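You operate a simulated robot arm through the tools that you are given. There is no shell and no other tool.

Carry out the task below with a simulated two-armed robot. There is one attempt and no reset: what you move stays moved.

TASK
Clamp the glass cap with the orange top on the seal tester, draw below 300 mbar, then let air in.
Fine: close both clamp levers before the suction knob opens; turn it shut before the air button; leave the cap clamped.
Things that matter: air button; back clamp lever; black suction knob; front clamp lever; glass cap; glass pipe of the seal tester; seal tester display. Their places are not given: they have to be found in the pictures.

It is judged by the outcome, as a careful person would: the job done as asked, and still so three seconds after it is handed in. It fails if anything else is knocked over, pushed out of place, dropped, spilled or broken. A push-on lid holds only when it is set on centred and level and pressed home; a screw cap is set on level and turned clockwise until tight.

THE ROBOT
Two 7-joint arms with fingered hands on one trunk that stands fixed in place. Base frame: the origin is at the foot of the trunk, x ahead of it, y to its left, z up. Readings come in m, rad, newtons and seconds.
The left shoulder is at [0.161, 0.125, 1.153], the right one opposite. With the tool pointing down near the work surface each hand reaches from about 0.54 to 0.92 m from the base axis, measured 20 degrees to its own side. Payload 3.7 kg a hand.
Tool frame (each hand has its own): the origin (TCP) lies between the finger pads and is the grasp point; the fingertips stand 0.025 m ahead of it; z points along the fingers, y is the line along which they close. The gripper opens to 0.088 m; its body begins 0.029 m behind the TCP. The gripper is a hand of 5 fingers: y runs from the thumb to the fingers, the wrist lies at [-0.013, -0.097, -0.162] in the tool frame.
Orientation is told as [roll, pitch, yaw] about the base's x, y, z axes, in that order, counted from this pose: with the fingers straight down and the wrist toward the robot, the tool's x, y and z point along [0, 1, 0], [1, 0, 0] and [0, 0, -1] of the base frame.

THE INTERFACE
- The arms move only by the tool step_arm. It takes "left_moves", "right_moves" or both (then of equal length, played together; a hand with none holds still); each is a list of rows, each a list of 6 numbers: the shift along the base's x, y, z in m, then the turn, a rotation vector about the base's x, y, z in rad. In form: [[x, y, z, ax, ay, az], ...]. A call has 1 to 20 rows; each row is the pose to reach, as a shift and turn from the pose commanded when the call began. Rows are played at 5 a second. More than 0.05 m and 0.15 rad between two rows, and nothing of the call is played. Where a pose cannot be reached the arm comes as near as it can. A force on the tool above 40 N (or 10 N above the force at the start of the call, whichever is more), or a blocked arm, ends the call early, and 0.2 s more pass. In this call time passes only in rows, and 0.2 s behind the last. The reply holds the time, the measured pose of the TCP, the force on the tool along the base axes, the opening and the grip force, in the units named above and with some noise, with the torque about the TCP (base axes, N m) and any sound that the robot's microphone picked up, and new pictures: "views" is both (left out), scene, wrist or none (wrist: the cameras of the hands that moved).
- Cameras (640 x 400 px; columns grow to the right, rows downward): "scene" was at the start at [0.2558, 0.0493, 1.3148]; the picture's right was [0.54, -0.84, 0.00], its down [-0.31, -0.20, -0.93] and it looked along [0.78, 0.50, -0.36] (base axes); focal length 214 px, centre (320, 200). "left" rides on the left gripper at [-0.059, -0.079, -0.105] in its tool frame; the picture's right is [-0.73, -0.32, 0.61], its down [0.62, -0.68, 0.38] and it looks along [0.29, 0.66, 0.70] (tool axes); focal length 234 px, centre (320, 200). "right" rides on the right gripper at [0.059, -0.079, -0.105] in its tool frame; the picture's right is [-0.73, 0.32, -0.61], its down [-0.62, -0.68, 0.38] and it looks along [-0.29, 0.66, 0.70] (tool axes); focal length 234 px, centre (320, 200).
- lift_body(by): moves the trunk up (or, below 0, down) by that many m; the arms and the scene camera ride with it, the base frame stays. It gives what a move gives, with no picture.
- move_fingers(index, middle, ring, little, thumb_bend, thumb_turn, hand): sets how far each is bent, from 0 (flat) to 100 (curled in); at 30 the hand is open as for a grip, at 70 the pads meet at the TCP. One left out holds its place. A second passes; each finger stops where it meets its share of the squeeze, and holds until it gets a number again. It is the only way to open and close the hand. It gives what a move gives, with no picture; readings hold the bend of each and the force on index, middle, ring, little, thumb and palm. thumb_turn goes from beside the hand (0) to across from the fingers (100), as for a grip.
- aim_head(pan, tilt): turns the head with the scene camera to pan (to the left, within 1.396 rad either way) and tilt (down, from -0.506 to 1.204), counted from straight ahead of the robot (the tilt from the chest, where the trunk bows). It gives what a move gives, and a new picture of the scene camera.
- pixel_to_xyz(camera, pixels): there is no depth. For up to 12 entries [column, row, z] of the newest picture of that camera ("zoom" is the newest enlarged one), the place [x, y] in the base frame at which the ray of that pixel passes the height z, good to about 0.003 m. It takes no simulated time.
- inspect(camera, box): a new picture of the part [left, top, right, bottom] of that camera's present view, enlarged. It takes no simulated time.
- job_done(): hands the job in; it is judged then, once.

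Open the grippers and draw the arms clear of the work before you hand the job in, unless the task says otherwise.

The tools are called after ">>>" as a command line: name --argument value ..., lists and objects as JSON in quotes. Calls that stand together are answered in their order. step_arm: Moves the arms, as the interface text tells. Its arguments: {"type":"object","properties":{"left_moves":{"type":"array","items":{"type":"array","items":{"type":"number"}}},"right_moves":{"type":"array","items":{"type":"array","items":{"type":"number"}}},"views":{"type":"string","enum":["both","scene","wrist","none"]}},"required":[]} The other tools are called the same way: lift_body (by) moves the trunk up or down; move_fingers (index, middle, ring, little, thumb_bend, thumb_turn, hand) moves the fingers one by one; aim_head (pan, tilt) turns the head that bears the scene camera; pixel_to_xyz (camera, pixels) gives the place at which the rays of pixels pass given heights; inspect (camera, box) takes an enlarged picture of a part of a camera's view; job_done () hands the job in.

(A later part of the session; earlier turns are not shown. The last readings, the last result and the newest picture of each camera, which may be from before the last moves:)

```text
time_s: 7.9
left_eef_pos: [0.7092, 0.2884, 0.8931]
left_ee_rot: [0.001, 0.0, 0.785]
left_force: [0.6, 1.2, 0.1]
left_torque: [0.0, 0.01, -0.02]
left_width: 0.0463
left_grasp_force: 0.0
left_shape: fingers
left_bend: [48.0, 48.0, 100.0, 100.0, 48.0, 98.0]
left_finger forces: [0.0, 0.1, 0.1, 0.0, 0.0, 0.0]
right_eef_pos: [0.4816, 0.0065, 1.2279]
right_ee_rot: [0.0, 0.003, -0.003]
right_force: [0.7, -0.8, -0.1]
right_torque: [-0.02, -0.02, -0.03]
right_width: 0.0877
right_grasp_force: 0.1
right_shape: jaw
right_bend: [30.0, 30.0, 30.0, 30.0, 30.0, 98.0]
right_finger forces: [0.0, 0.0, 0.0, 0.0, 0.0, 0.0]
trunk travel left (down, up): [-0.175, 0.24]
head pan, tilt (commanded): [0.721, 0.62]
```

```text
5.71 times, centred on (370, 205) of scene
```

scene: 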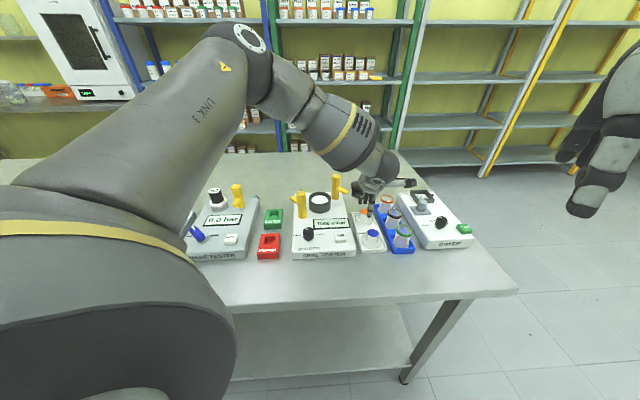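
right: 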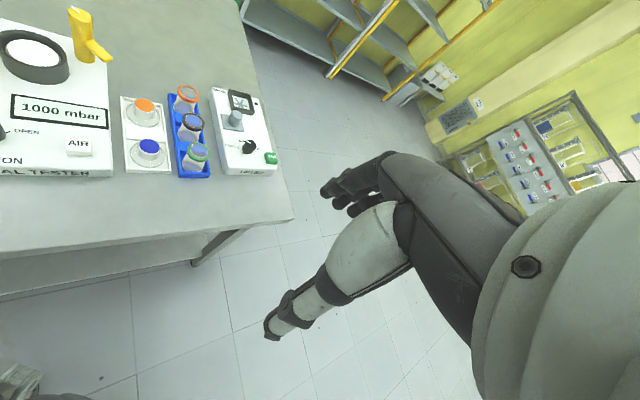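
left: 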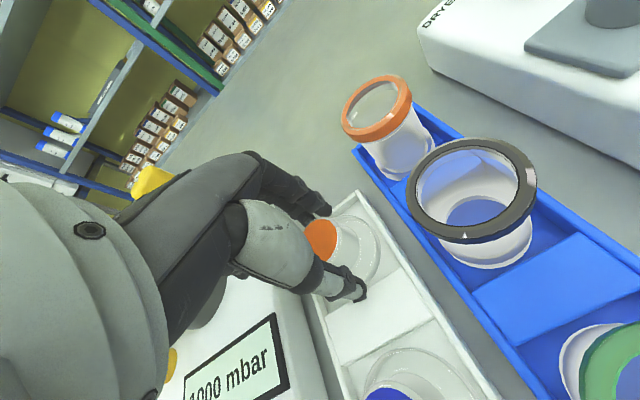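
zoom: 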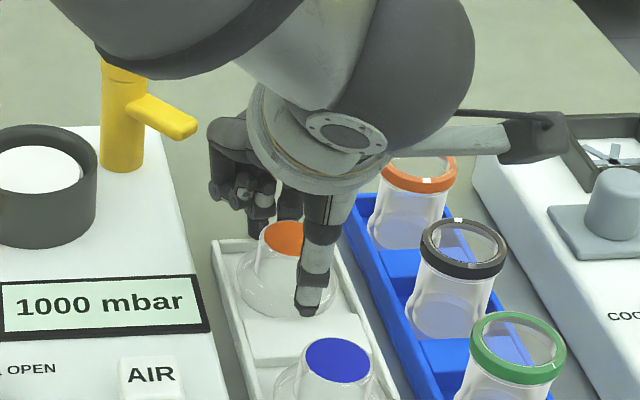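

No contact yet and the crown is between the pads. I close thumb, index and middle on the crown.

>>> move_fingers --hand "left" --index 70 --middle 70 --thumb_bend 70

>>> inspect --camera "left" --box '[260, 190, 400, 320]'

>>> inspect --camera "scene" --box '[340, 170, 400, 240]'

```text
time_s: 8.9
left_eef_pos: [0.7107, 0.2879, 0.8941]
left_ee_rot: [-0.001, -0.001, 0.785]
left_force: [0.7, -1.1, 3.0]
left_torque: [0.1, -0.09, -0.01]
left_width: 0.0253
left_grasp_force: 10.7
left_shape: fingers
left_bend: [60.0, 58.0, 100.0, 100.0, 57.0, 96.0]
left_finger forces: [5.3, 6.7, 0.0, 0.0, 10.6, 0.0]
right_eef_pos: [0.4818, 0.0059, 1.2267]
right_ee_rot: [-0.001, 0.003, 0.0]
right_force: [0.7, 0.2, -0.2]
right_torque: [0.04, -0.01, 0.02]
right_width: 0.0878
right_grasp_force: 0.0
right_shape: jaw
right_bend: [30.0, 30.0, 30.0, 30.0, 30.0, 98.0]
right_finger forces: [0.0, 0.0, 0.0, 0.1, 0.0, 0.1]
trunk travel left (down, up): [-0.175, 0.24]
head pan, tilt (commanded): [0.721, 0.62]
```

```text
3.08 times, centred on (330, 255) of left
```

zoom: 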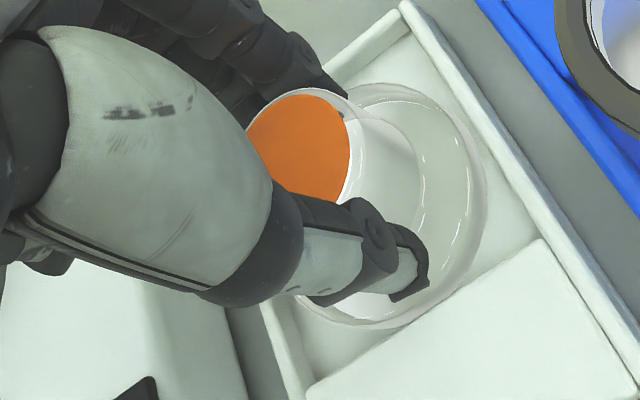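

```text
5.71 times, centred on (370, 205) of scene
```

zoom: 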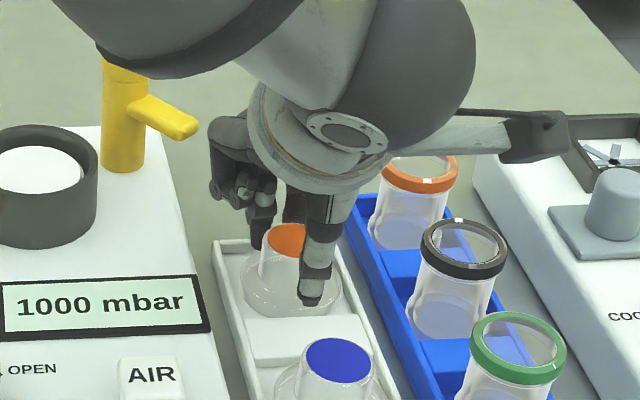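

The grip holds at ~10.7 N on the crown. I lift slowly and look at whether the cap comes up level.

>>> step_arm --left_moves '[[0, 0, 0.01, 0, 0, 0], [0, 0, 0.02, 0, 0, 0], [0, 0, 0.035, 0, 0, 0], [0, 0, 0.05, 0, 0, 0]]' --views "both"

>>> inspect --camera "left" --box '[260, 190, 400, 320]'

>>> inspect --camera "scene" --box '[340, 160, 400, 230]'

```text
time_s: 9.9
left_eef_pos: [0.7109, 0.2884, 0.9435]
left_ee_rot: [0.001, 0.001, 0.786]
left_force: [-0.2, -0.4, -0.4]
left_torque: [0.03, -0.01, -0.06]
left_width: 0.025
left_grasp_force: 10.6
left_shape: fingers
left_bend: [60.0, 59.0, 100.0, 100.0, 57.0, 96.0]
left_finger forces: [5.2, 5.4, 0.0, 0.1, 10.6, 0.1]
right_eef_pos: [0.481, 0.005, 1.2272]
right_ee_rot: [-0.002, 0.003, -0.001]
right_force: [0.2, 0.1, 0.0]
right_torque: [0.0, -0.01, 0.01]
right_width: 0.0878
right_grasp_force: 0.0
right_shape: jaw
right_bend: [30.0, 30.0, 30.0, 30.0, 30.0, 98.0]
right_finger forces: [0.1, 0.0, 0.0, 0.0, 0.1, 0.1]
trunk travel left (down, up): [-0.175, 0.24]
head pan, tilt (commanded): [0.721, 0.62]
```

scene: 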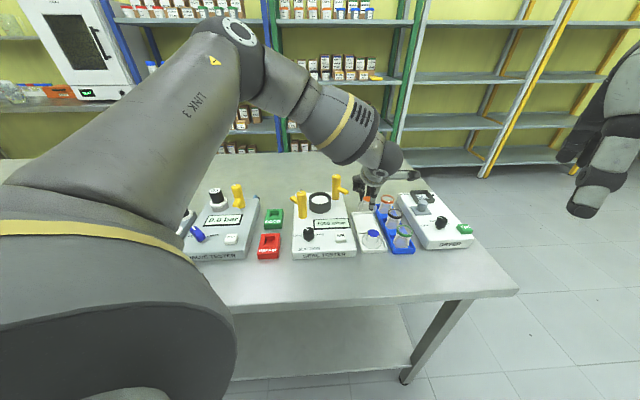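
left: 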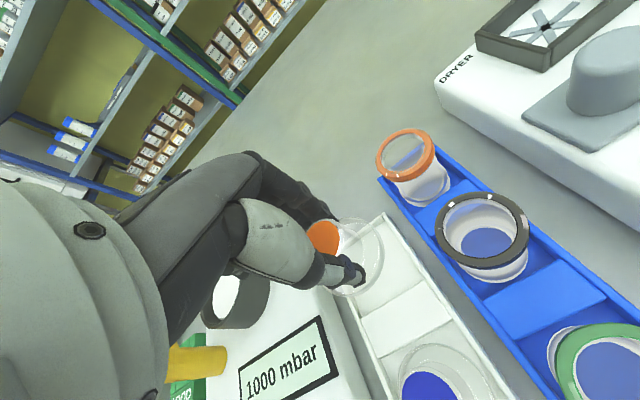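

```text
3.08 times, centred on (330, 255) of left
```

zoom: 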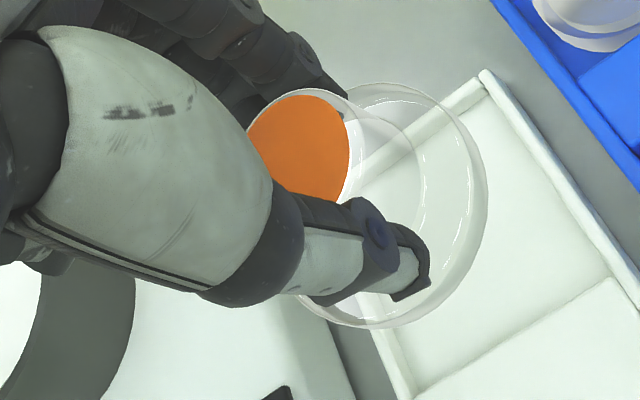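

```text
5.71 times, centred on (370, 195) of scene
```

zoom: 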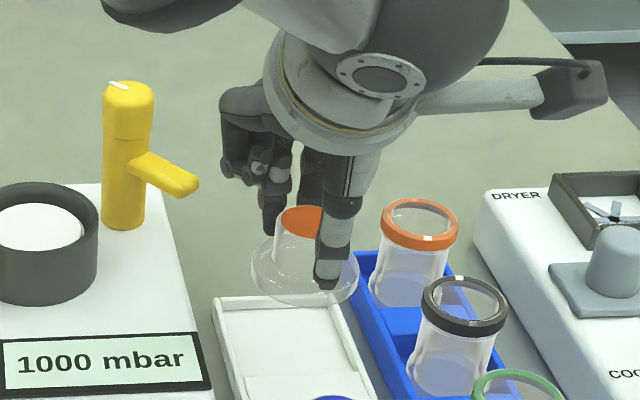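

The cap is up and looks level. I fit the flange outline to find the cap's centre relative to the TCP, taking its edge at z≈0.910.

>>> pixel_to_xyz --camera "left" --pixels '[[384.5, 255, 0.91], [351.1, 217, 0.91], [346.9, 296.6, 0.91], [372.2, 225.8, 0.91], [373.8, 282.6, 0.91], [320, 223, 0.94], [313, 239, 0.94], [329, 225, 0.94]]'

>>> pixel_to_xyz --camera "zoom" --pixels '[[252, 265, 0.91], [357, 280, 0.91], [305, 305, 0.91], [268, 285, 0.91], [300, 220, 0.94], [281, 220, 0.94], [262, 240, 0.91]]'

```text
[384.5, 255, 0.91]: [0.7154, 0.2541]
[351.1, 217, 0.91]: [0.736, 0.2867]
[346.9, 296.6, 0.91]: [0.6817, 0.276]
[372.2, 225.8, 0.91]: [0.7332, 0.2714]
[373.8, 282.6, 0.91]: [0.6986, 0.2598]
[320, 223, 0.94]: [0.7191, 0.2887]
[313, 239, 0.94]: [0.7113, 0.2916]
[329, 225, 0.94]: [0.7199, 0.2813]
```

```text
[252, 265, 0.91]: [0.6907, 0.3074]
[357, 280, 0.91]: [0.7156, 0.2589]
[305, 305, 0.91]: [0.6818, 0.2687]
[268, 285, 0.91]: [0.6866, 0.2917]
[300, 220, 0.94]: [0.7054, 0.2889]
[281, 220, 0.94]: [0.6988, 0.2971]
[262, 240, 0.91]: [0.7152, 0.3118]
```

Fit suggests the cap centre is ~4–6 mm from the TCP toward the thumb. I lift to TCP z≈1.02 to clear the levers and carry the cap above the ring.

>>> step_arm --left_moves '[[0, 0, 0.04, 0, 0, 0], [0, 0, 0.077, 0, 0, 0], [-0.015, 0.033, 0.077, 0, 0, 0], [-0.03, 0.066, 0.077, 0, 0, 0], [-0.045, 0.099, 0.077, 0, 0, 0], [-0.06, 0.131, 0.077, 0, 0, 0]]'

>>> inspect --camera "left" --box '[240, 180, 440, 340]'

>>> inspect --camera "scene" --box '[275, 125, 365, 225]'

```text
time_s: 11.3
left_eef_pos: [0.6484, 0.4203, 1.0209]
left_ee_rot: [-0.002, -0.001, 0.782]
left_force: [-1.1, 0.0, -0.7]
left_torque: [-0.01, -0.02, -0.02]
left_width: 0.0252
left_grasp_force: 10.8
left_shape: fingers
left_bend: [60.0, 59.0, 100.0, 100.0, 57.0, 96.0]
left_finger forces: [5.2, 5.3, 0.1, 0.1, 10.4, 0.0]
right_eef_pos: [0.4807, 0.0064, 1.2277]
right_ee_rot: [-0.002, 0.003, -0.002]
right_force: [-1.1, 0.2, 0.3]
right_torque: [0.02, 0.01, 0.01]
right_width: 0.0873
right_grasp_force: 0.1
right_shape: jaw
right_bend: [30.0, 30.0, 30.0, 30.0, 30.0, 98.0]
right_finger forces: [0.0, 0.0, 0.0, 0.1, 0.0, 0.0]
trunk travel left (down, up): [-0.175, 0.24]
head pan, tilt (commanded): [0.721, 0.62]
```

scene: 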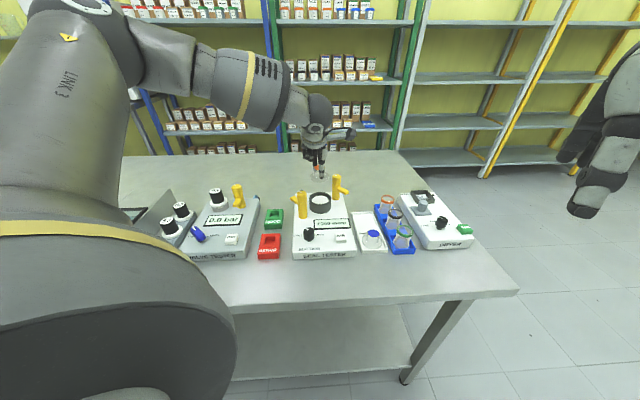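
left: 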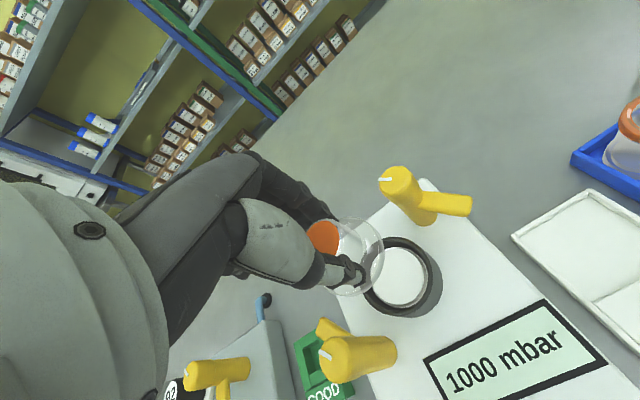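

```text
2.50 times, centred on (340, 260) of left
```

zoom: 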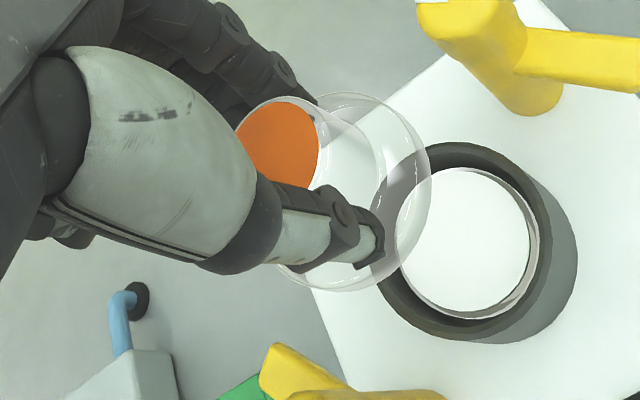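

```text
4.00 times, centred on (320, 175) of scene
```

zoom: 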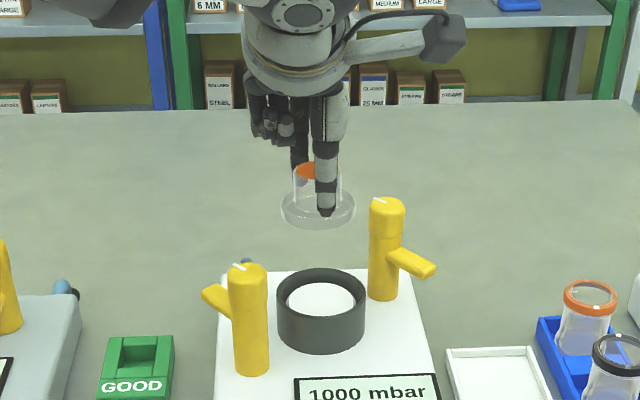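

The cap hangs above the ring. I zoom on the ring in the left view and triangulate again with the scene view for a precise centre.

>>> inspect --camera "left" --box '[350, 225, 450, 325]'

```text
4.00 times, centred on (400, 275) of left
```

zoom: 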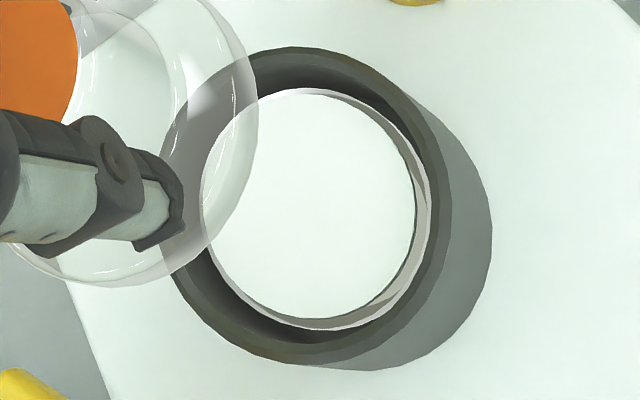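

I query the ring rim points in this zoom at z=0.91 and pipe points at z=0.90.

>>> pixel_to_xyz --camera "zoom" --pixels '[[450, 200, 0.91], [295, 47, 0.91], [300, 365, 0.91], [400, 92, 0.91], [410, 318, 0.91], [200, 318, 0.91], [203, 200, 0.9], [431, 200, 0.9], [316, 88, 0.9], [316, 330, 0.9], [300, 206, 0.91], [316, 209, 0.9]]'

>>> inspect --camera "scene" --box '[300, 180, 340, 220]'

```text
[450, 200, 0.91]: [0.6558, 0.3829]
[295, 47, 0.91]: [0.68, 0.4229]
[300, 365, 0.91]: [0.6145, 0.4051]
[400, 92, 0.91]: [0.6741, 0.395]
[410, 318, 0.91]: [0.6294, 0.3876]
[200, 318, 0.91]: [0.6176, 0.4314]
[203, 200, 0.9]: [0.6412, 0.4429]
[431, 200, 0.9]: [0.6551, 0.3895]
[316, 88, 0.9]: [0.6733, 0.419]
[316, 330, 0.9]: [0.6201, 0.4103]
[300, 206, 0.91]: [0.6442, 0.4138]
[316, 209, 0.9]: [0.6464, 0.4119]
```

```text
10.00 times, centred on (320, 200) of scene
```

zoom: 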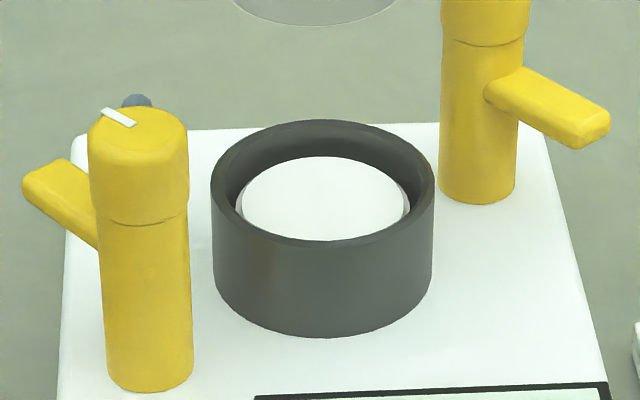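

Left view gives ring centre ≈ (0.6475,0.4155). I check the scene zoom: rim centre (322,184), rim edges, and the lever tops/bases and arm tips too.

>>> pixel_to_xyz --camera "zoom" --pixels '[[322, 184, 0.905], [322, 184, 0.91], [322, 184, 0.915], [148, 380, 0.88], [478, 192, 0.88], [139, 125, 0.965], [139, 125, 0.975], [590, 118, 0.92], [590, 118, 0.93], [45, 182, 0.92], [45, 182, 0.93], [322, 310, 0.88]]'

>>> inspect --camera "left" --box '[300, 155, 480, 390]'

```text
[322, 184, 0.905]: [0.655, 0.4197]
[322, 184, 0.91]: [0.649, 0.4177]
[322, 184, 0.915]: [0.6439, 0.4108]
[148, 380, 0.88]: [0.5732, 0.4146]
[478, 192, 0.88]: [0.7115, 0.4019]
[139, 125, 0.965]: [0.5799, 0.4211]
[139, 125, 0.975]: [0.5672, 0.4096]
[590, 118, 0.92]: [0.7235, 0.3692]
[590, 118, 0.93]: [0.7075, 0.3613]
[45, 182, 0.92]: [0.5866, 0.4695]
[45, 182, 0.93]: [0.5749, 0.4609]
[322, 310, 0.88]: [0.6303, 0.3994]
```

```text
1.70 times, centred on (390, 272) of left
```

zoom: 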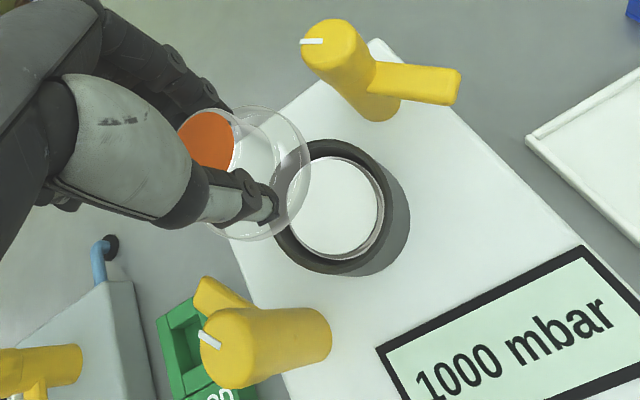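

Ring centre confirmed ≈ (0.648,0.416,0.91); lever axes ≈ (0.580,0.423) and (0.718,0.407), arm tips at z≈0.925. I zoom on the held cap to fit its centre well.

>>> inspect --camera "left" --box '[305, 205, 395, 305]'

```text
4.00 times, centred on (350, 255) of left
```

zoom: 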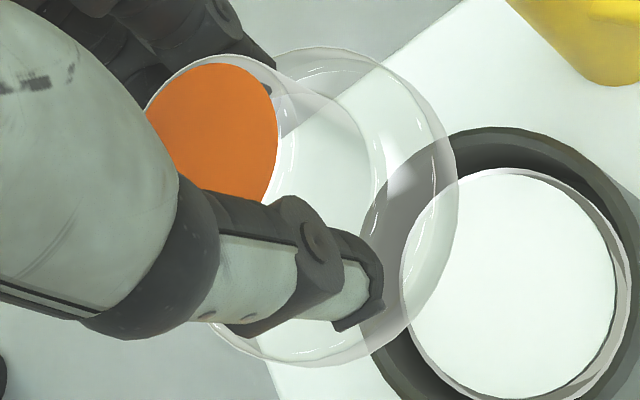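

I query the flange's lower rim points (z≈0.984), upper rim (z≈0.989) and the crown top edge (z≈1.018) in this zoom.

>>> pixel_to_xyz --camera "zoom" --pixels '[[458, 195, 0.984], [445, 260, 0.984], [410, 320, 0.984], [355, 355, 0.984], [305, 365, 0.984], [250, 352, 0.984], [320, 47, 0.989], [285, 52, 0.989], [370, 62, 0.989], [440, 190, 0.989], [425, 120, 0.989], [423, 265, 0.989]]'

>>> pixel_to_xyz --camera "zoom" --pixels '[[283, 130, 1.018], [262, 80, 1.018], [215, 55, 1.018], [170, 75, 1.018], [148, 105, 1.018], [283, 110, 1.018], [240, 62, 1.018], [190, 62, 1.018], [278, 165, 1.018], [268, 190, 1.018]]'

```text
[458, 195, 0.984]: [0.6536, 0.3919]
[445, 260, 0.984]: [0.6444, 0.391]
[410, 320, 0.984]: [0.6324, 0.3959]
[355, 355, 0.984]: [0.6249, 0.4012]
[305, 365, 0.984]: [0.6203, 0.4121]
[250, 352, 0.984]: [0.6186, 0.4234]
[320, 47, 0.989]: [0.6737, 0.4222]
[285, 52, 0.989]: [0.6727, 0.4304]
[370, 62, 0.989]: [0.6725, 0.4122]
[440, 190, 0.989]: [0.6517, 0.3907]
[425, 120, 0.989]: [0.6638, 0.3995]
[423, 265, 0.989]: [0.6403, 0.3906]
```

```text
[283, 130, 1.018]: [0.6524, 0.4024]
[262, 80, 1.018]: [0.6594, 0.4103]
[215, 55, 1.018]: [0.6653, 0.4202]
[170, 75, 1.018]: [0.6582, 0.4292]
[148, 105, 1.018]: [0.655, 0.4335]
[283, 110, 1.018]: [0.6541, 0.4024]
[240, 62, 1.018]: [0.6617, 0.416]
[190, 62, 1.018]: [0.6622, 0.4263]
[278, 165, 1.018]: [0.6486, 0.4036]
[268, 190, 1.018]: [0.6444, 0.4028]
```

Cap centre ≈ (0.6465,0.4185) against ring (0.6475,0.4155), so I shift by (+0.001,−0.003) and go down to just above the collar (TCP z≈0.96).

>>> step_arm --left_moves '[[0.001, -0.003, 0, 0, 0, 0], [0.001, -0.003, -0.025, 0, 0, 0], [0.001, -0.003, -0.045, 0, 0, 0], [0.001, -0.003, -0.06, 0, 0, 0]]'

>>> inspect --camera "left" --box '[290, 195, 410, 315]'

>>> inspect --camera "scene" --box '[290, 160, 350, 230]'

```text
time_s: 12.3
left_eef_pos: [0.6518, 0.416, 0.9607]
left_ee_rot: [0.0, 0.001, 0.786]
left_force: [0.0, 0.3, -0.5]
left_torque: [0.02, 0.05, 0.0]
left_width: 0.025
left_grasp_force: 10.4
left_shape: fingers
left_bend: [60.0, 59.0, 100.0, 100.0, 57.0, 96.0]
left_finger forces: [5.1, 5.3, 0.1, 0.1, 10.4, 0.0]
right_eef_pos: [0.4817, 0.0064, 1.2267]
right_ee_rot: [-0.001, 0.004, -0.001]
right_force: [-1.4, -0.3, -1.2]
right_torque: [0.02, 0.02, -0.05]
right_width: 0.0876
right_grasp_force: 0.0
right_shape: jaw
right_bend: [30.0, 30.0, 30.0, 30.0, 30.0, 98.0]
right_finger forces: [0.1, 0.1, 0.1, 0.0, 0.1, 0.1]
trunk travel left (down, up): [-0.175, 0.24]
head pan, tilt (commanded): [0.721, 0.62]
```

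scene: 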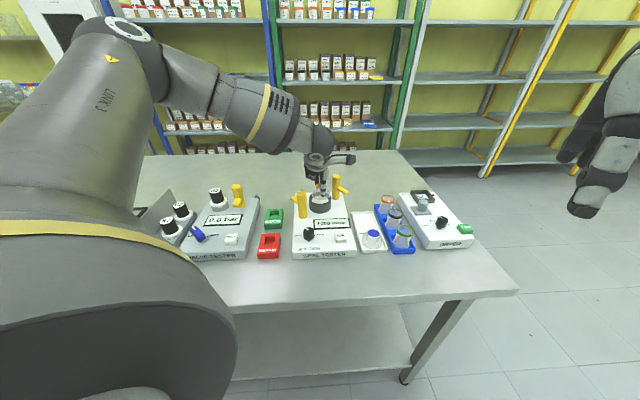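
left: 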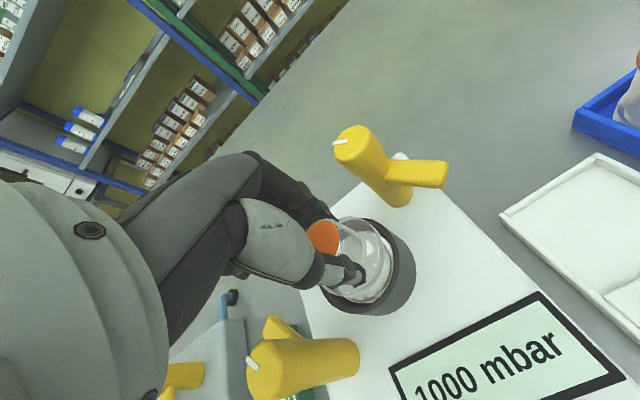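

```text
3.33 times, centred on (350, 255) of left
```

zoom: 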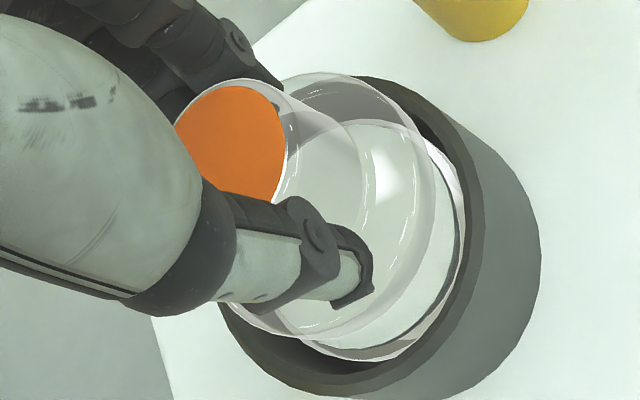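

```text
5.71 times, centred on (320, 195) of scene
```

zoom: 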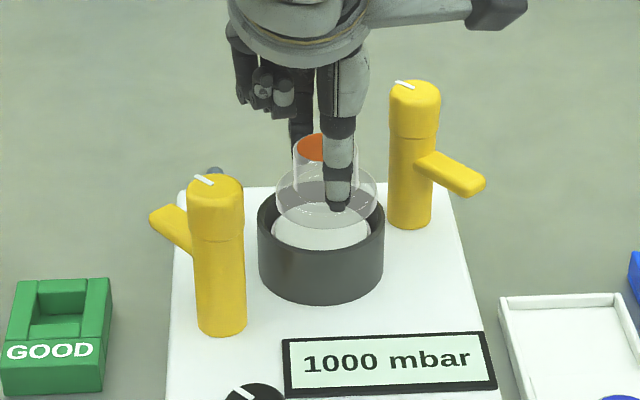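

In the scene zoom the flange spans 276–377 and the ring 257–385, so the cap may be slightly right. I zoom tighter in both views to judge.

>>> inspect --camera "scene" --box '[306, 180, 336, 215]'

>>> inspect --camera "left" --box '[315, 205, 415, 325]'

```text
11.43 times, centred on (321, 198) of scene
```

zoom: 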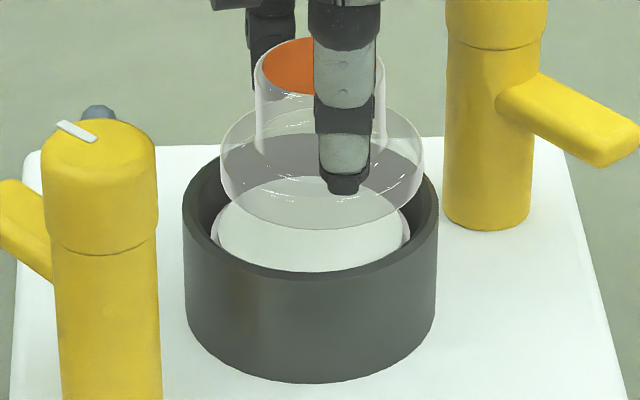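

```text
3.33 times, centred on (365, 265) of left
```

zoom: 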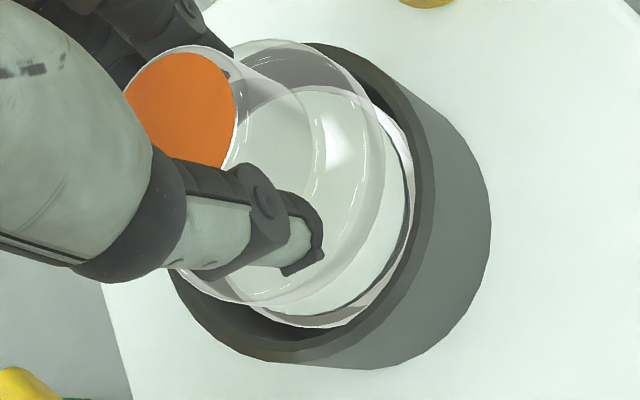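

The scene view says the cap is ~2.8 mm too far right; I check with a fit from the left zoom for both flange and ring.

>>> pixel_to_xyz --camera "zoom" --pixels '[[386, 165, 0.924], [376, 215, 0.924], [345, 265, 0.924], [300, 297, 0.924], [255, 304, 0.924], [205, 290, 0.924], [285, 40, 0.929], [250, 42, 0.929], [325, 55, 0.929], [355, 82, 0.929], [375, 120, 0.929], [320, 50, 0.929]]'

>>> pixel_to_xyz --camera "zoom" --pixels '[[435, 165, 0.91], [432, 220, 0.91], [405, 290, 0.91], [355, 345, 0.91], [300, 364, 0.91], [240, 350, 0.91], [195, 318, 0.91], [330, 45, 0.91], [370, 62, 0.91], [410, 100, 0.91], [172, 283, 0.91], [428, 135, 0.91]]'

```text
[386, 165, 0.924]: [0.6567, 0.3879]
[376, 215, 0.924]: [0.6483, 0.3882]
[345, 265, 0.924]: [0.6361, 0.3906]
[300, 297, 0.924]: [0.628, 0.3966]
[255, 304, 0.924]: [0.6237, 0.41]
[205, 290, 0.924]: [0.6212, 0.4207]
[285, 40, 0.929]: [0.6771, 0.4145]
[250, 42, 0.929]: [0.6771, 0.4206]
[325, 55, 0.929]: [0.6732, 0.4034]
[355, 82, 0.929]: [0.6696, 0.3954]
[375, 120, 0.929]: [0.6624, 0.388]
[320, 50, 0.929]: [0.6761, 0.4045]
```

```text
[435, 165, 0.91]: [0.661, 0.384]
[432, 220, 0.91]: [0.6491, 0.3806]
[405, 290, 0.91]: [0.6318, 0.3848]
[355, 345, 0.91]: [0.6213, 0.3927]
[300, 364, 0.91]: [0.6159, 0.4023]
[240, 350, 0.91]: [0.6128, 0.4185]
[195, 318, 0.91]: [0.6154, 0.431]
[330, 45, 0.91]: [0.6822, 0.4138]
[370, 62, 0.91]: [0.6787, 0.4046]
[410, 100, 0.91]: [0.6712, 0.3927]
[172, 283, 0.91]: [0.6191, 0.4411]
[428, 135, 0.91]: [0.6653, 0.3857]
```

Both views agree: cap is off by (+0.0028,−0.0017). I correct by (−0.0028,+0.0018), and lower 8 mm to just at the rim.

>>> step_arm --left_moves '[[-0.0028, 0.0018, 0, 0, 0, 0], [-0.0028, 0.0018, -0.004, 0, 0, 0], [-0.0028, 0.0018, -0.008, 0, 0, 0]]' --views "wrist"

>>> inspect --camera "scene" --box '[306, 180, 336, 215]'

>>> inspect --camera "left" --box '[315, 205, 415, 325]'

```text
time_s: 13.1
left_eef_pos: [0.6488, 0.4179, 0.9534]
left_ee_rot: [0.0, -0.001, 0.786]
left_force: [-0.1, 0.8, -1.1]
left_torque: [-0.01, 0.0, 0.01]
left_width: 0.0249
left_grasp_force: 10.1
left_shape: fingers
left_bend: [60.0, 59.0, 100.0, 100.0, 57.0, 96.0]
left_finger forces: [5.2, 5.3, 0.1, 0.1, 10.4, 0.0]
right_eef_pos: [0.4827, 0.0057, 1.2271]
right_ee_rot: [-0.001, 0.003, -0.001]
right_force: [1.0, -0.8, -0.7]
right_torque: [-0.02, -0.01, -0.03]
right_width: 0.0879
right_grasp_force: 0.0
right_shape: jaw
right_bend: [30.0, 30.0, 30.0, 30.0, 30.0, 98.0]
right_finger forces: [0.0, 0.1, 0.0, 0.0, 0.0, 0.0]
trunk travel left (down, up): [-0.175, 0.24]
head pan, tilt (commanded): [0.721, 0.62]
```

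left: 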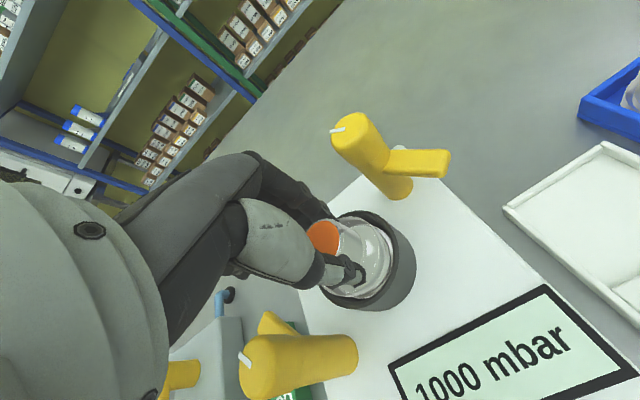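

```text
11.43 times, centred on (321, 198) of scene
```

zoom: 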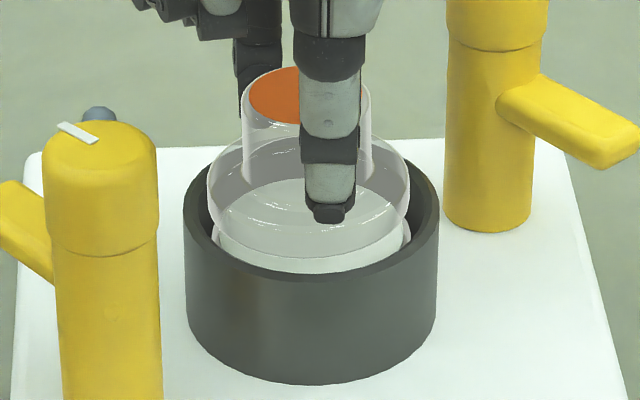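

```text
3.33 times, centred on (365, 265) of left
```

zoom: 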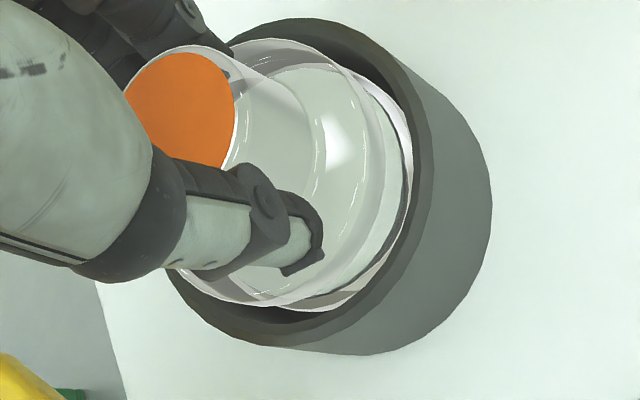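

The cap is now centred over the pipe in both views. I lower it gently into the collar in small steps, watching the force.

>>> step_arm --left_moves '[[0, 0, -0.003, 0, 0, 0], [0, 0, -0.006, 0, 0, 0], [0, 0, -0.009, 0, 0, 0], [0, 0, -0.012, 0, 0, 0]]' --views "wrist"

>>> inspect --camera "scene" --box '[306, 180, 336, 215]'

>>> inspect --camera "left" --box '[315, 205, 415, 325]'

```text
time_s: 14.1
left_eef_pos: [0.6479, 0.417, 0.9437]
left_ee_rot: [-0.004, -0.005, 0.786]
left_force: [-1.0, 2.0, 11.2]
left_torque: [0.02, 0.03, 0.01]
left_width: 0.0249
left_grasp_force: 14.0
left_shape: fingers
left_bend: [61.0, 59.0, 100.0, 100.0, 57.0, 96.0]
left_finger forces: [5.3, 9.0, 0.0, 0.0, 14.8, 0.0]
right_eef_pos: [0.4807, 0.0059, 1.2283]
right_ee_rot: [-0.002, 0.0, -0.002]
right_force: [-0.2, -0.2, -0.4]
right_torque: [-0.01, -0.02, 0.01]
right_width: 0.0877
right_grasp_force: 0.1
right_shape: jaw
right_bend: [30.0, 30.0, 30.0, 30.0, 30.0, 98.0]
right_finger forces: [0.0, 0.1, 0.0, 0.0, 0.0, 0.0]
trunk travel left (down, up): [-0.175, 0.24]
head pan, tilt (commanded): [0.721, 0.62]
```

left: 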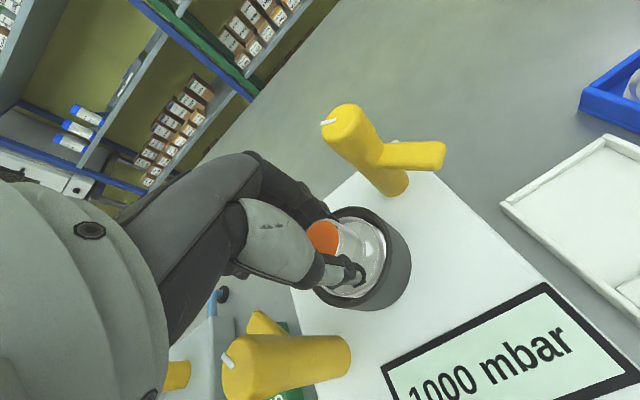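

```text
11.43 times, centred on (321, 198) of scene
```

zoom: 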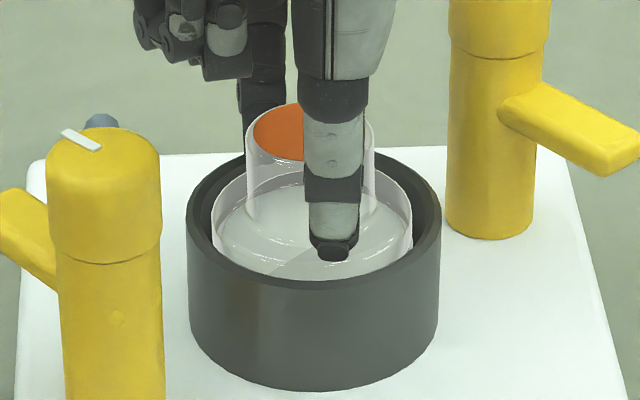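

```text
3.33 times, centred on (365, 265) of left
```

zoom: 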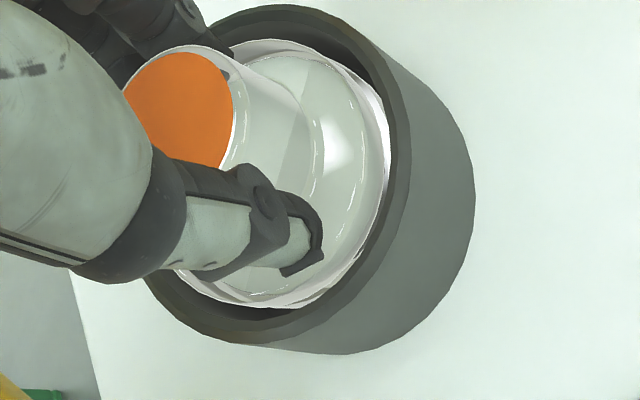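

Contact at 11 N with the flange inside the collar and level on the pipe. I ease up 2 mm to take the load off, then open the pinch.

>>> step_arm --left_moves '[[0, 0, 0.002, 0, 0, 0]]' --views "none"

>>> move_fingers --hand "left" --index 48 --middle 48 --thumb_bend 48

>>> inspect --camera "scene" --box '[306, 180, 336, 215]'

>>> inspect --camera "left" --box '[315, 205, 415, 325]'

```text
time_s: 14.5
left_eef_pos: [0.6479, 0.4175, 0.9442]
left_ee_rot: [0.0, -0.001, 0.785]
left_force: [0.6, 1.4, 8.9]
left_torque: [0.02, 0.05, -0.02]
left_width: 0.025
left_grasp_force: 13.9
left_shape: fingers
left_bend: [60.0, 59.0, 100.0, 100.0, 58.0, 96.0]
left_finger forces: [5.5, 8.4, 0.0, 0.0, 13.7, 0.0]
right_eef_pos: [0.4797, 0.0047, 1.2276]
right_ee_rot: [-0.003, 0.004, -0.001]
right_force: [-0.8, 0.0, 0.6]
right_torque: [-0.03, 0.0, 0.0]
right_width: 0.0875
right_grasp_force: 0.1
right_shape: jaw
right_bend: [30.0, 30.0, 30.0, 30.0, 30.0, 98.0]
right_finger forces: [0.0, 0.0, 0.0, 0.0, 0.0, 0.0]
trunk travel left (down, up): [-0.175, 0.24]
head pan, tilt (commanded): [0.721, 0.62]
```

```text
time_s: 15.5
left_eef_pos: [0.65, 0.4169, 0.9431]
left_ee_rot: [-0.001, 0.001, 0.787]
left_force: [-0.2, -0.1, 2.5]
left_torque: [0.05, -0.02, 0.05]
left_width: 0.0458
left_grasp_force: 0.8
left_shape: fingers
left_bend: [48.0, 49.0, 100.0, 100.0, 48.0, 97.0]
left_finger forces: [0.1, 2.1, 0.0, 0.0, 0.1, 0.0]
right_eef_pos: [0.4814, 0.0055, 1.2274]
right_ee_rot: [-0.003, 0.005, -0.003]
right_force: [0.2, -1.0, 0.1]
right_torque: [0.0, 0.01, 0.03]
right_width: 0.0879
right_grasp_force: 0.1
right_shape: jaw
right_bend: [30.0, 30.0, 30.0, 30.0, 30.0, 98.0]
right_finger forces: [0.1, 0.0, 0.0, 0.1, 0.0, 0.0]
trunk travel left (down, up): [-0.175, 0.24]
head pan, tilt (commanded): [0.721, 0.62]
```

```text
11.43 times, centred on (321, 198) of scene
```

zoom: 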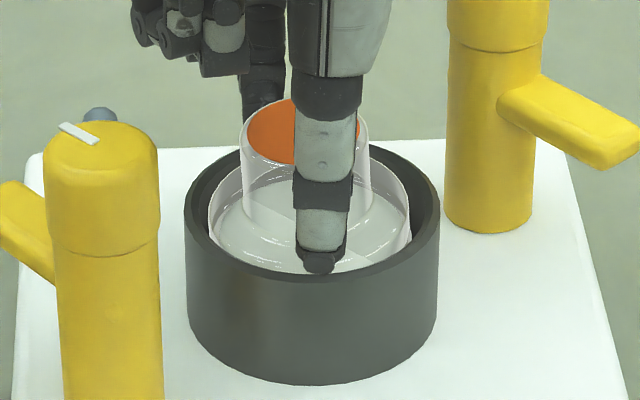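

```text
3.33 times, centred on (365, 265) of left
```

zoom: 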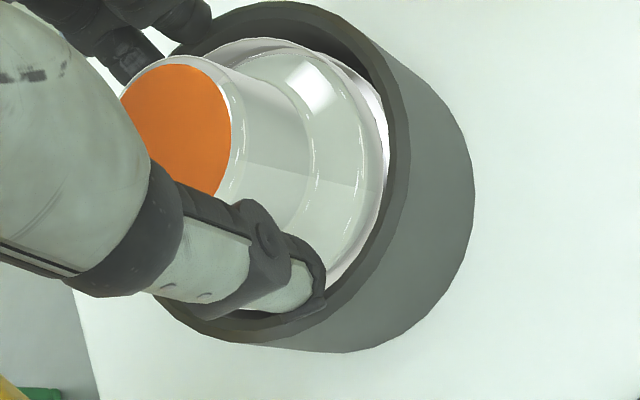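

The cap stays seated after release. I lift the hand straight up slowly and check the cap does not come along.

>>> step_arm --left_moves '[[0, 0, 0.006, 0, 0, 0], [0, 0, 0.014, 0, 0, 0], [0, 0, 0.03, 0, 0, 0], [0, 0, 0.055, 0, 0, 0], [0, 0, 0.085, 0, 0, 0]]'

>>> inspect --camera "scene" --box '[296, 170, 346, 220]'

>>> inspect --camera "left" --box '[340, 215, 440, 325]'

```text
time_s: 16.7
left_eef_pos: [0.6482, 0.4176, 1.0282]
left_ee_rot: [0.001, 0.001, 0.784]
left_force: [0.2, 0.0, 0.7]
left_torque: [0.05, 0.01, -0.02]
left_width: 0.0456
left_grasp_force: 0.1
left_shape: fingers
left_bend: [48.0, 48.0, 100.0, 100.0, 48.0, 97.0]
left_finger forces: [0.0, 0.0, 0.0, 0.1, 0.0, 0.0]
right_eef_pos: [0.4811, 0.0057, 1.2281]
right_ee_rot: [-0.003, 0.004, -0.002]
right_force: [-0.7, 1.0, -0.1]
right_torque: [-0.03, -0.01, 0.0]
right_width: 0.0875
right_grasp_force: 0.0
right_shape: jaw
right_bend: [30.0, 30.0, 30.0, 30.0, 30.0, 98.0]
right_finger forces: [0.1, 0.1, 0.1, 0.1, 0.1, 0.0]
trunk travel left (down, up): [-0.175, 0.24]
head pan, tilt (commanded): [0.721, 0.62]
```

scene: 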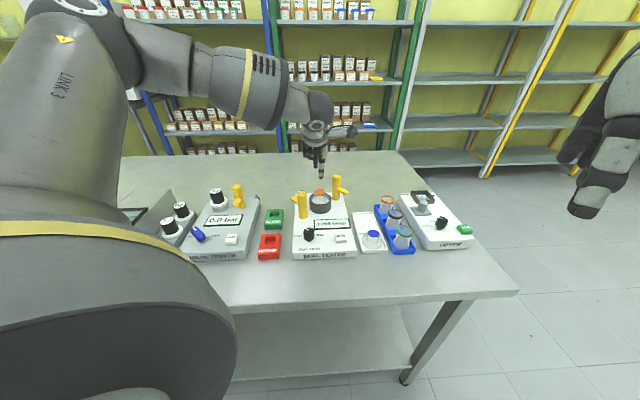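
left: 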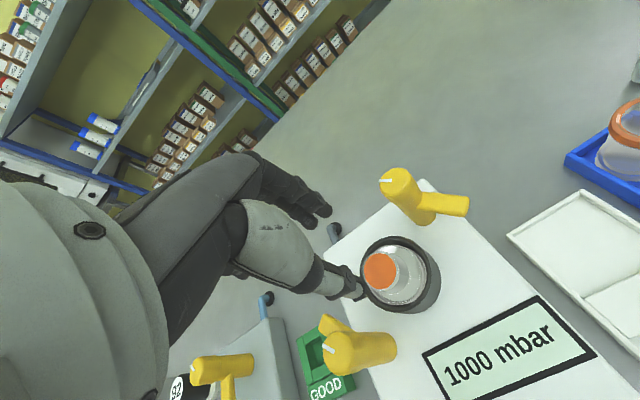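

```text
8.00 times, centred on (321, 195) of scene
```

zoom: 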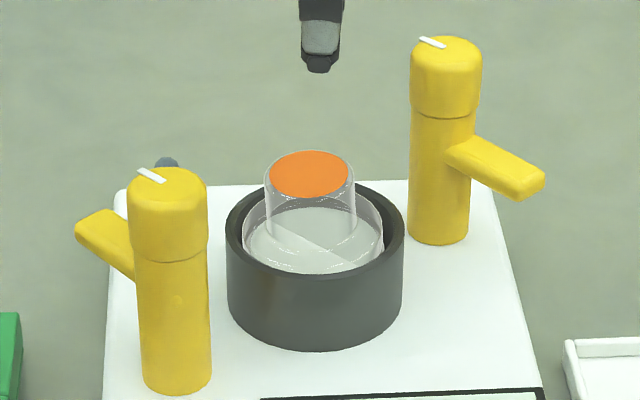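

```text
3.64 times, centred on (390, 270) of left
```

zoom: 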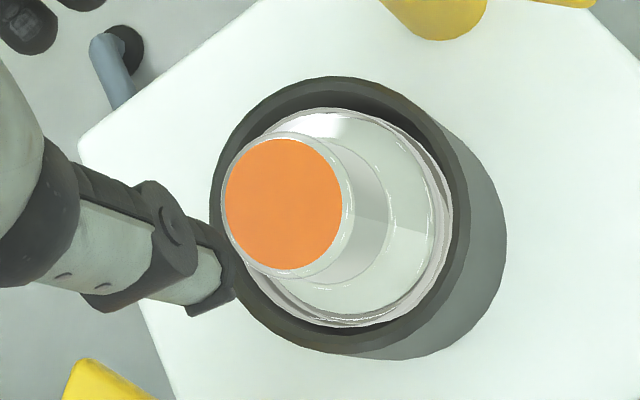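

The cap sits centred and level in the collar. Next are the levers: I plan to pinch each post's top and twist it clockwise, so I measure the posts precisely in both views.

>>> inspect --camera "left" --box '[310, 300, 410, 390]'

>>> inspect --camera "left" --box '[365, 155, 485, 245]'

>>> inspect --camera "scene" --box '[290, 170, 355, 225]'

```text
4.44 times, centred on (360, 345) of left
```

zoom: 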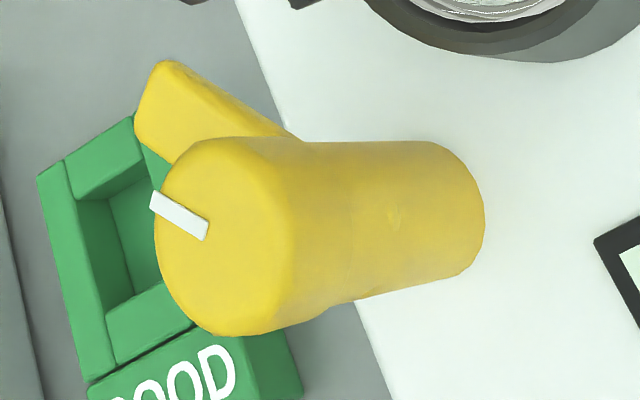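

```text
4.44 times, centred on (425, 200) of left
```

zoom: 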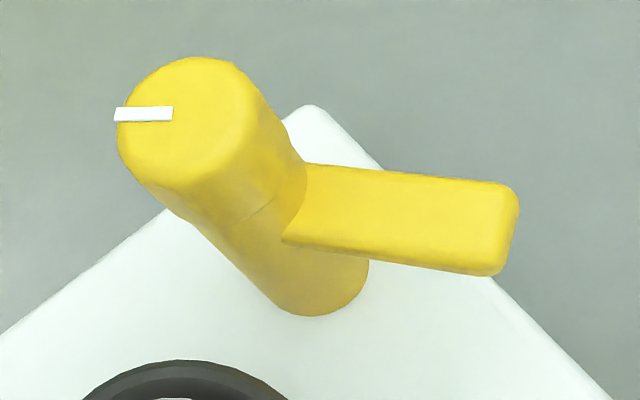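

```text
7.27 times, centred on (322, 198) of scene
```

zoom: 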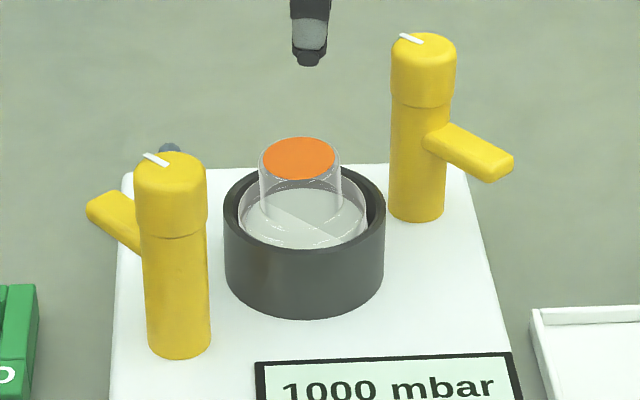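

I triangulate the lever tops and bases from both views.

>>> pixel_to_xyz --camera "left" --pixels '[[337.9, 353.6, 0.95], [337.9, 353.6, 0.96], [337.9, 353.6, 0.97], [337.9, 353.6, 0.98], [395.3, 182.4, 0.95], [395.3, 182.4, 0.96], [395.3, 182.4, 0.97], [395.3, 182.4, 0.98], [381.4, 348.4, 0.88], [423.9, 215.8, 0.88]]'

>>> pixel_to_xyz --camera "scene" --pixels '[[301.4, 194.1, 0.95], [301.4, 194.1, 0.96], [301.4, 194.1, 0.97], [301.4, 194.1, 0.98], [336.2, 177.4, 0.95], [336.2, 177.4, 0.96], [336.2, 177.4, 0.97], [336.2, 177.4, 0.98]]'

```text
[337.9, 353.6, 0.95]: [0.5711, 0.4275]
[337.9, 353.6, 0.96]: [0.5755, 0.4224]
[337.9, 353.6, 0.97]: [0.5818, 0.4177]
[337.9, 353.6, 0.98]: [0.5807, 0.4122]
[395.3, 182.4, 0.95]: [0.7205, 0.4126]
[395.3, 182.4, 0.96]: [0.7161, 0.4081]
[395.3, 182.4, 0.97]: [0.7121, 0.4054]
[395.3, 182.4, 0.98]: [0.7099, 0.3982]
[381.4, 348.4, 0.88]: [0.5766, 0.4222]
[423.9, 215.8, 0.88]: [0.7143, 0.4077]
```

```text
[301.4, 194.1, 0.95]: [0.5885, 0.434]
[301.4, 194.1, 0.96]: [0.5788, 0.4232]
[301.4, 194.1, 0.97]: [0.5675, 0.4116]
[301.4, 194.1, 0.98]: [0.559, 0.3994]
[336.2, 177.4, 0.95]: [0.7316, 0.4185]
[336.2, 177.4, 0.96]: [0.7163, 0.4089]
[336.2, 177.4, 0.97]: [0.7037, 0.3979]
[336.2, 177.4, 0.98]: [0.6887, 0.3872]
```

Front lever axis ≈ (0.577,0.422), back ≈ (0.716,0.408), both tops at z≈0.96. I move above the front lever and turn to yaw ≈1.15.

>>> step_arm --left_moves '[[-0.024, 0.002, 0, 0, 0, 0.122], [-0.048, 0.004, 0, 0, 0, 0.244], [-0.07, 0.0065, -0.005, 0, 0, 0.365]]'

>>> inspect --camera "left" --box '[260, 190, 420, 340]'

>>> inspect --camera "scene" --box '[270, 140, 350, 230]'

```text
time_s: 17.5
left_eef_pos: [0.5775, 0.4235, 1.0225]
left_ee_rot: [-0.001, 0.001, 1.152]
left_force: [1.3, 0.5, 0.3]
left_torque: [-0.01, 0.01, 0.0]
left_width: 0.0456
left_grasp_force: 0.1
left_shape: fingers
left_bend: [48.0, 48.0, 100.0, 100.0, 48.0, 97.0]
left_finger forces: [0.0, 0.0, 0.0, 0.1, 0.1, 0.0]
right_eef_pos: [0.4817, 0.0045, 1.2272]
right_ee_rot: [-0.003, 0.003, -0.001]
right_force: [-0.5, 1.0, -0.8]
right_torque: [0.02, 0.0, -0.02]
right_width: 0.0877
right_grasp_force: 0.0
right_shape: jaw
right_bend: [30.0, 30.0, 30.0, 30.0, 30.0, 98.0]
right_finger forces: [0.0, 0.0, 0.0, 0.0, 0.0, 0.0]
trunk travel left (down, up): [-0.175, 0.24]
head pan, tilt (commanded): [0.721, 0.62]
```

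scene: 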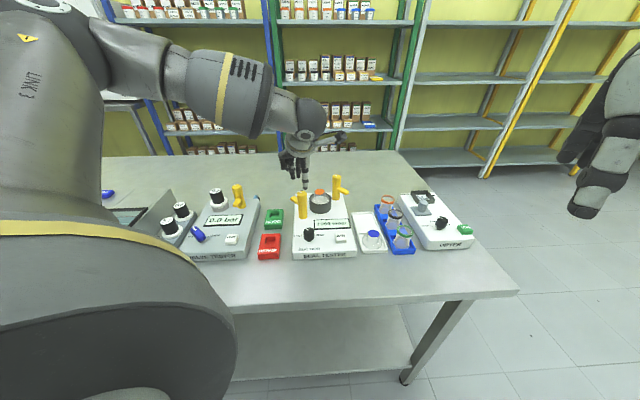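
left: 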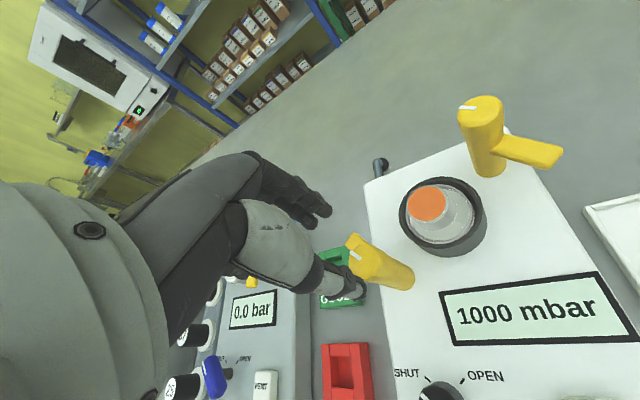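

```text
2.67 times, centred on (340, 265) of left
```

zoom: 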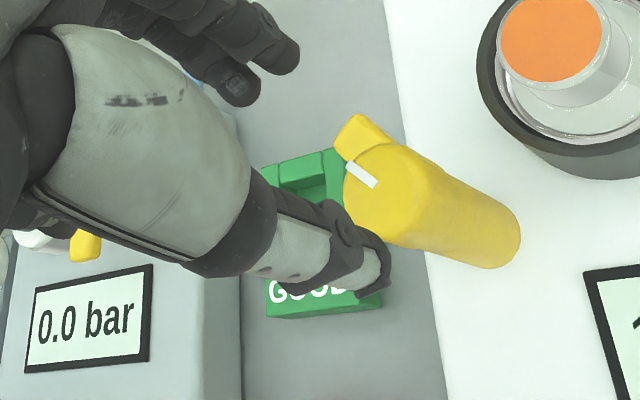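

```text
4.44 times, centred on (310, 185) of scene
```

zoom: 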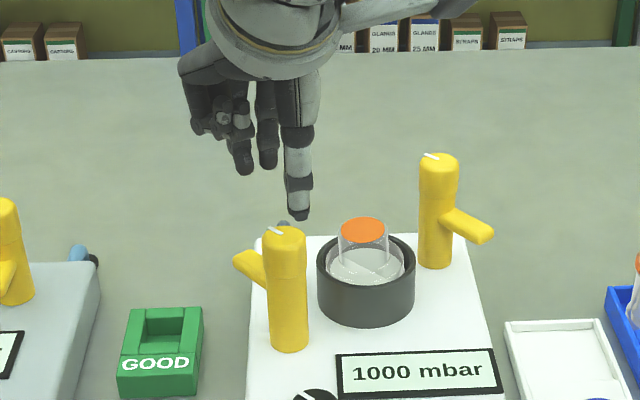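

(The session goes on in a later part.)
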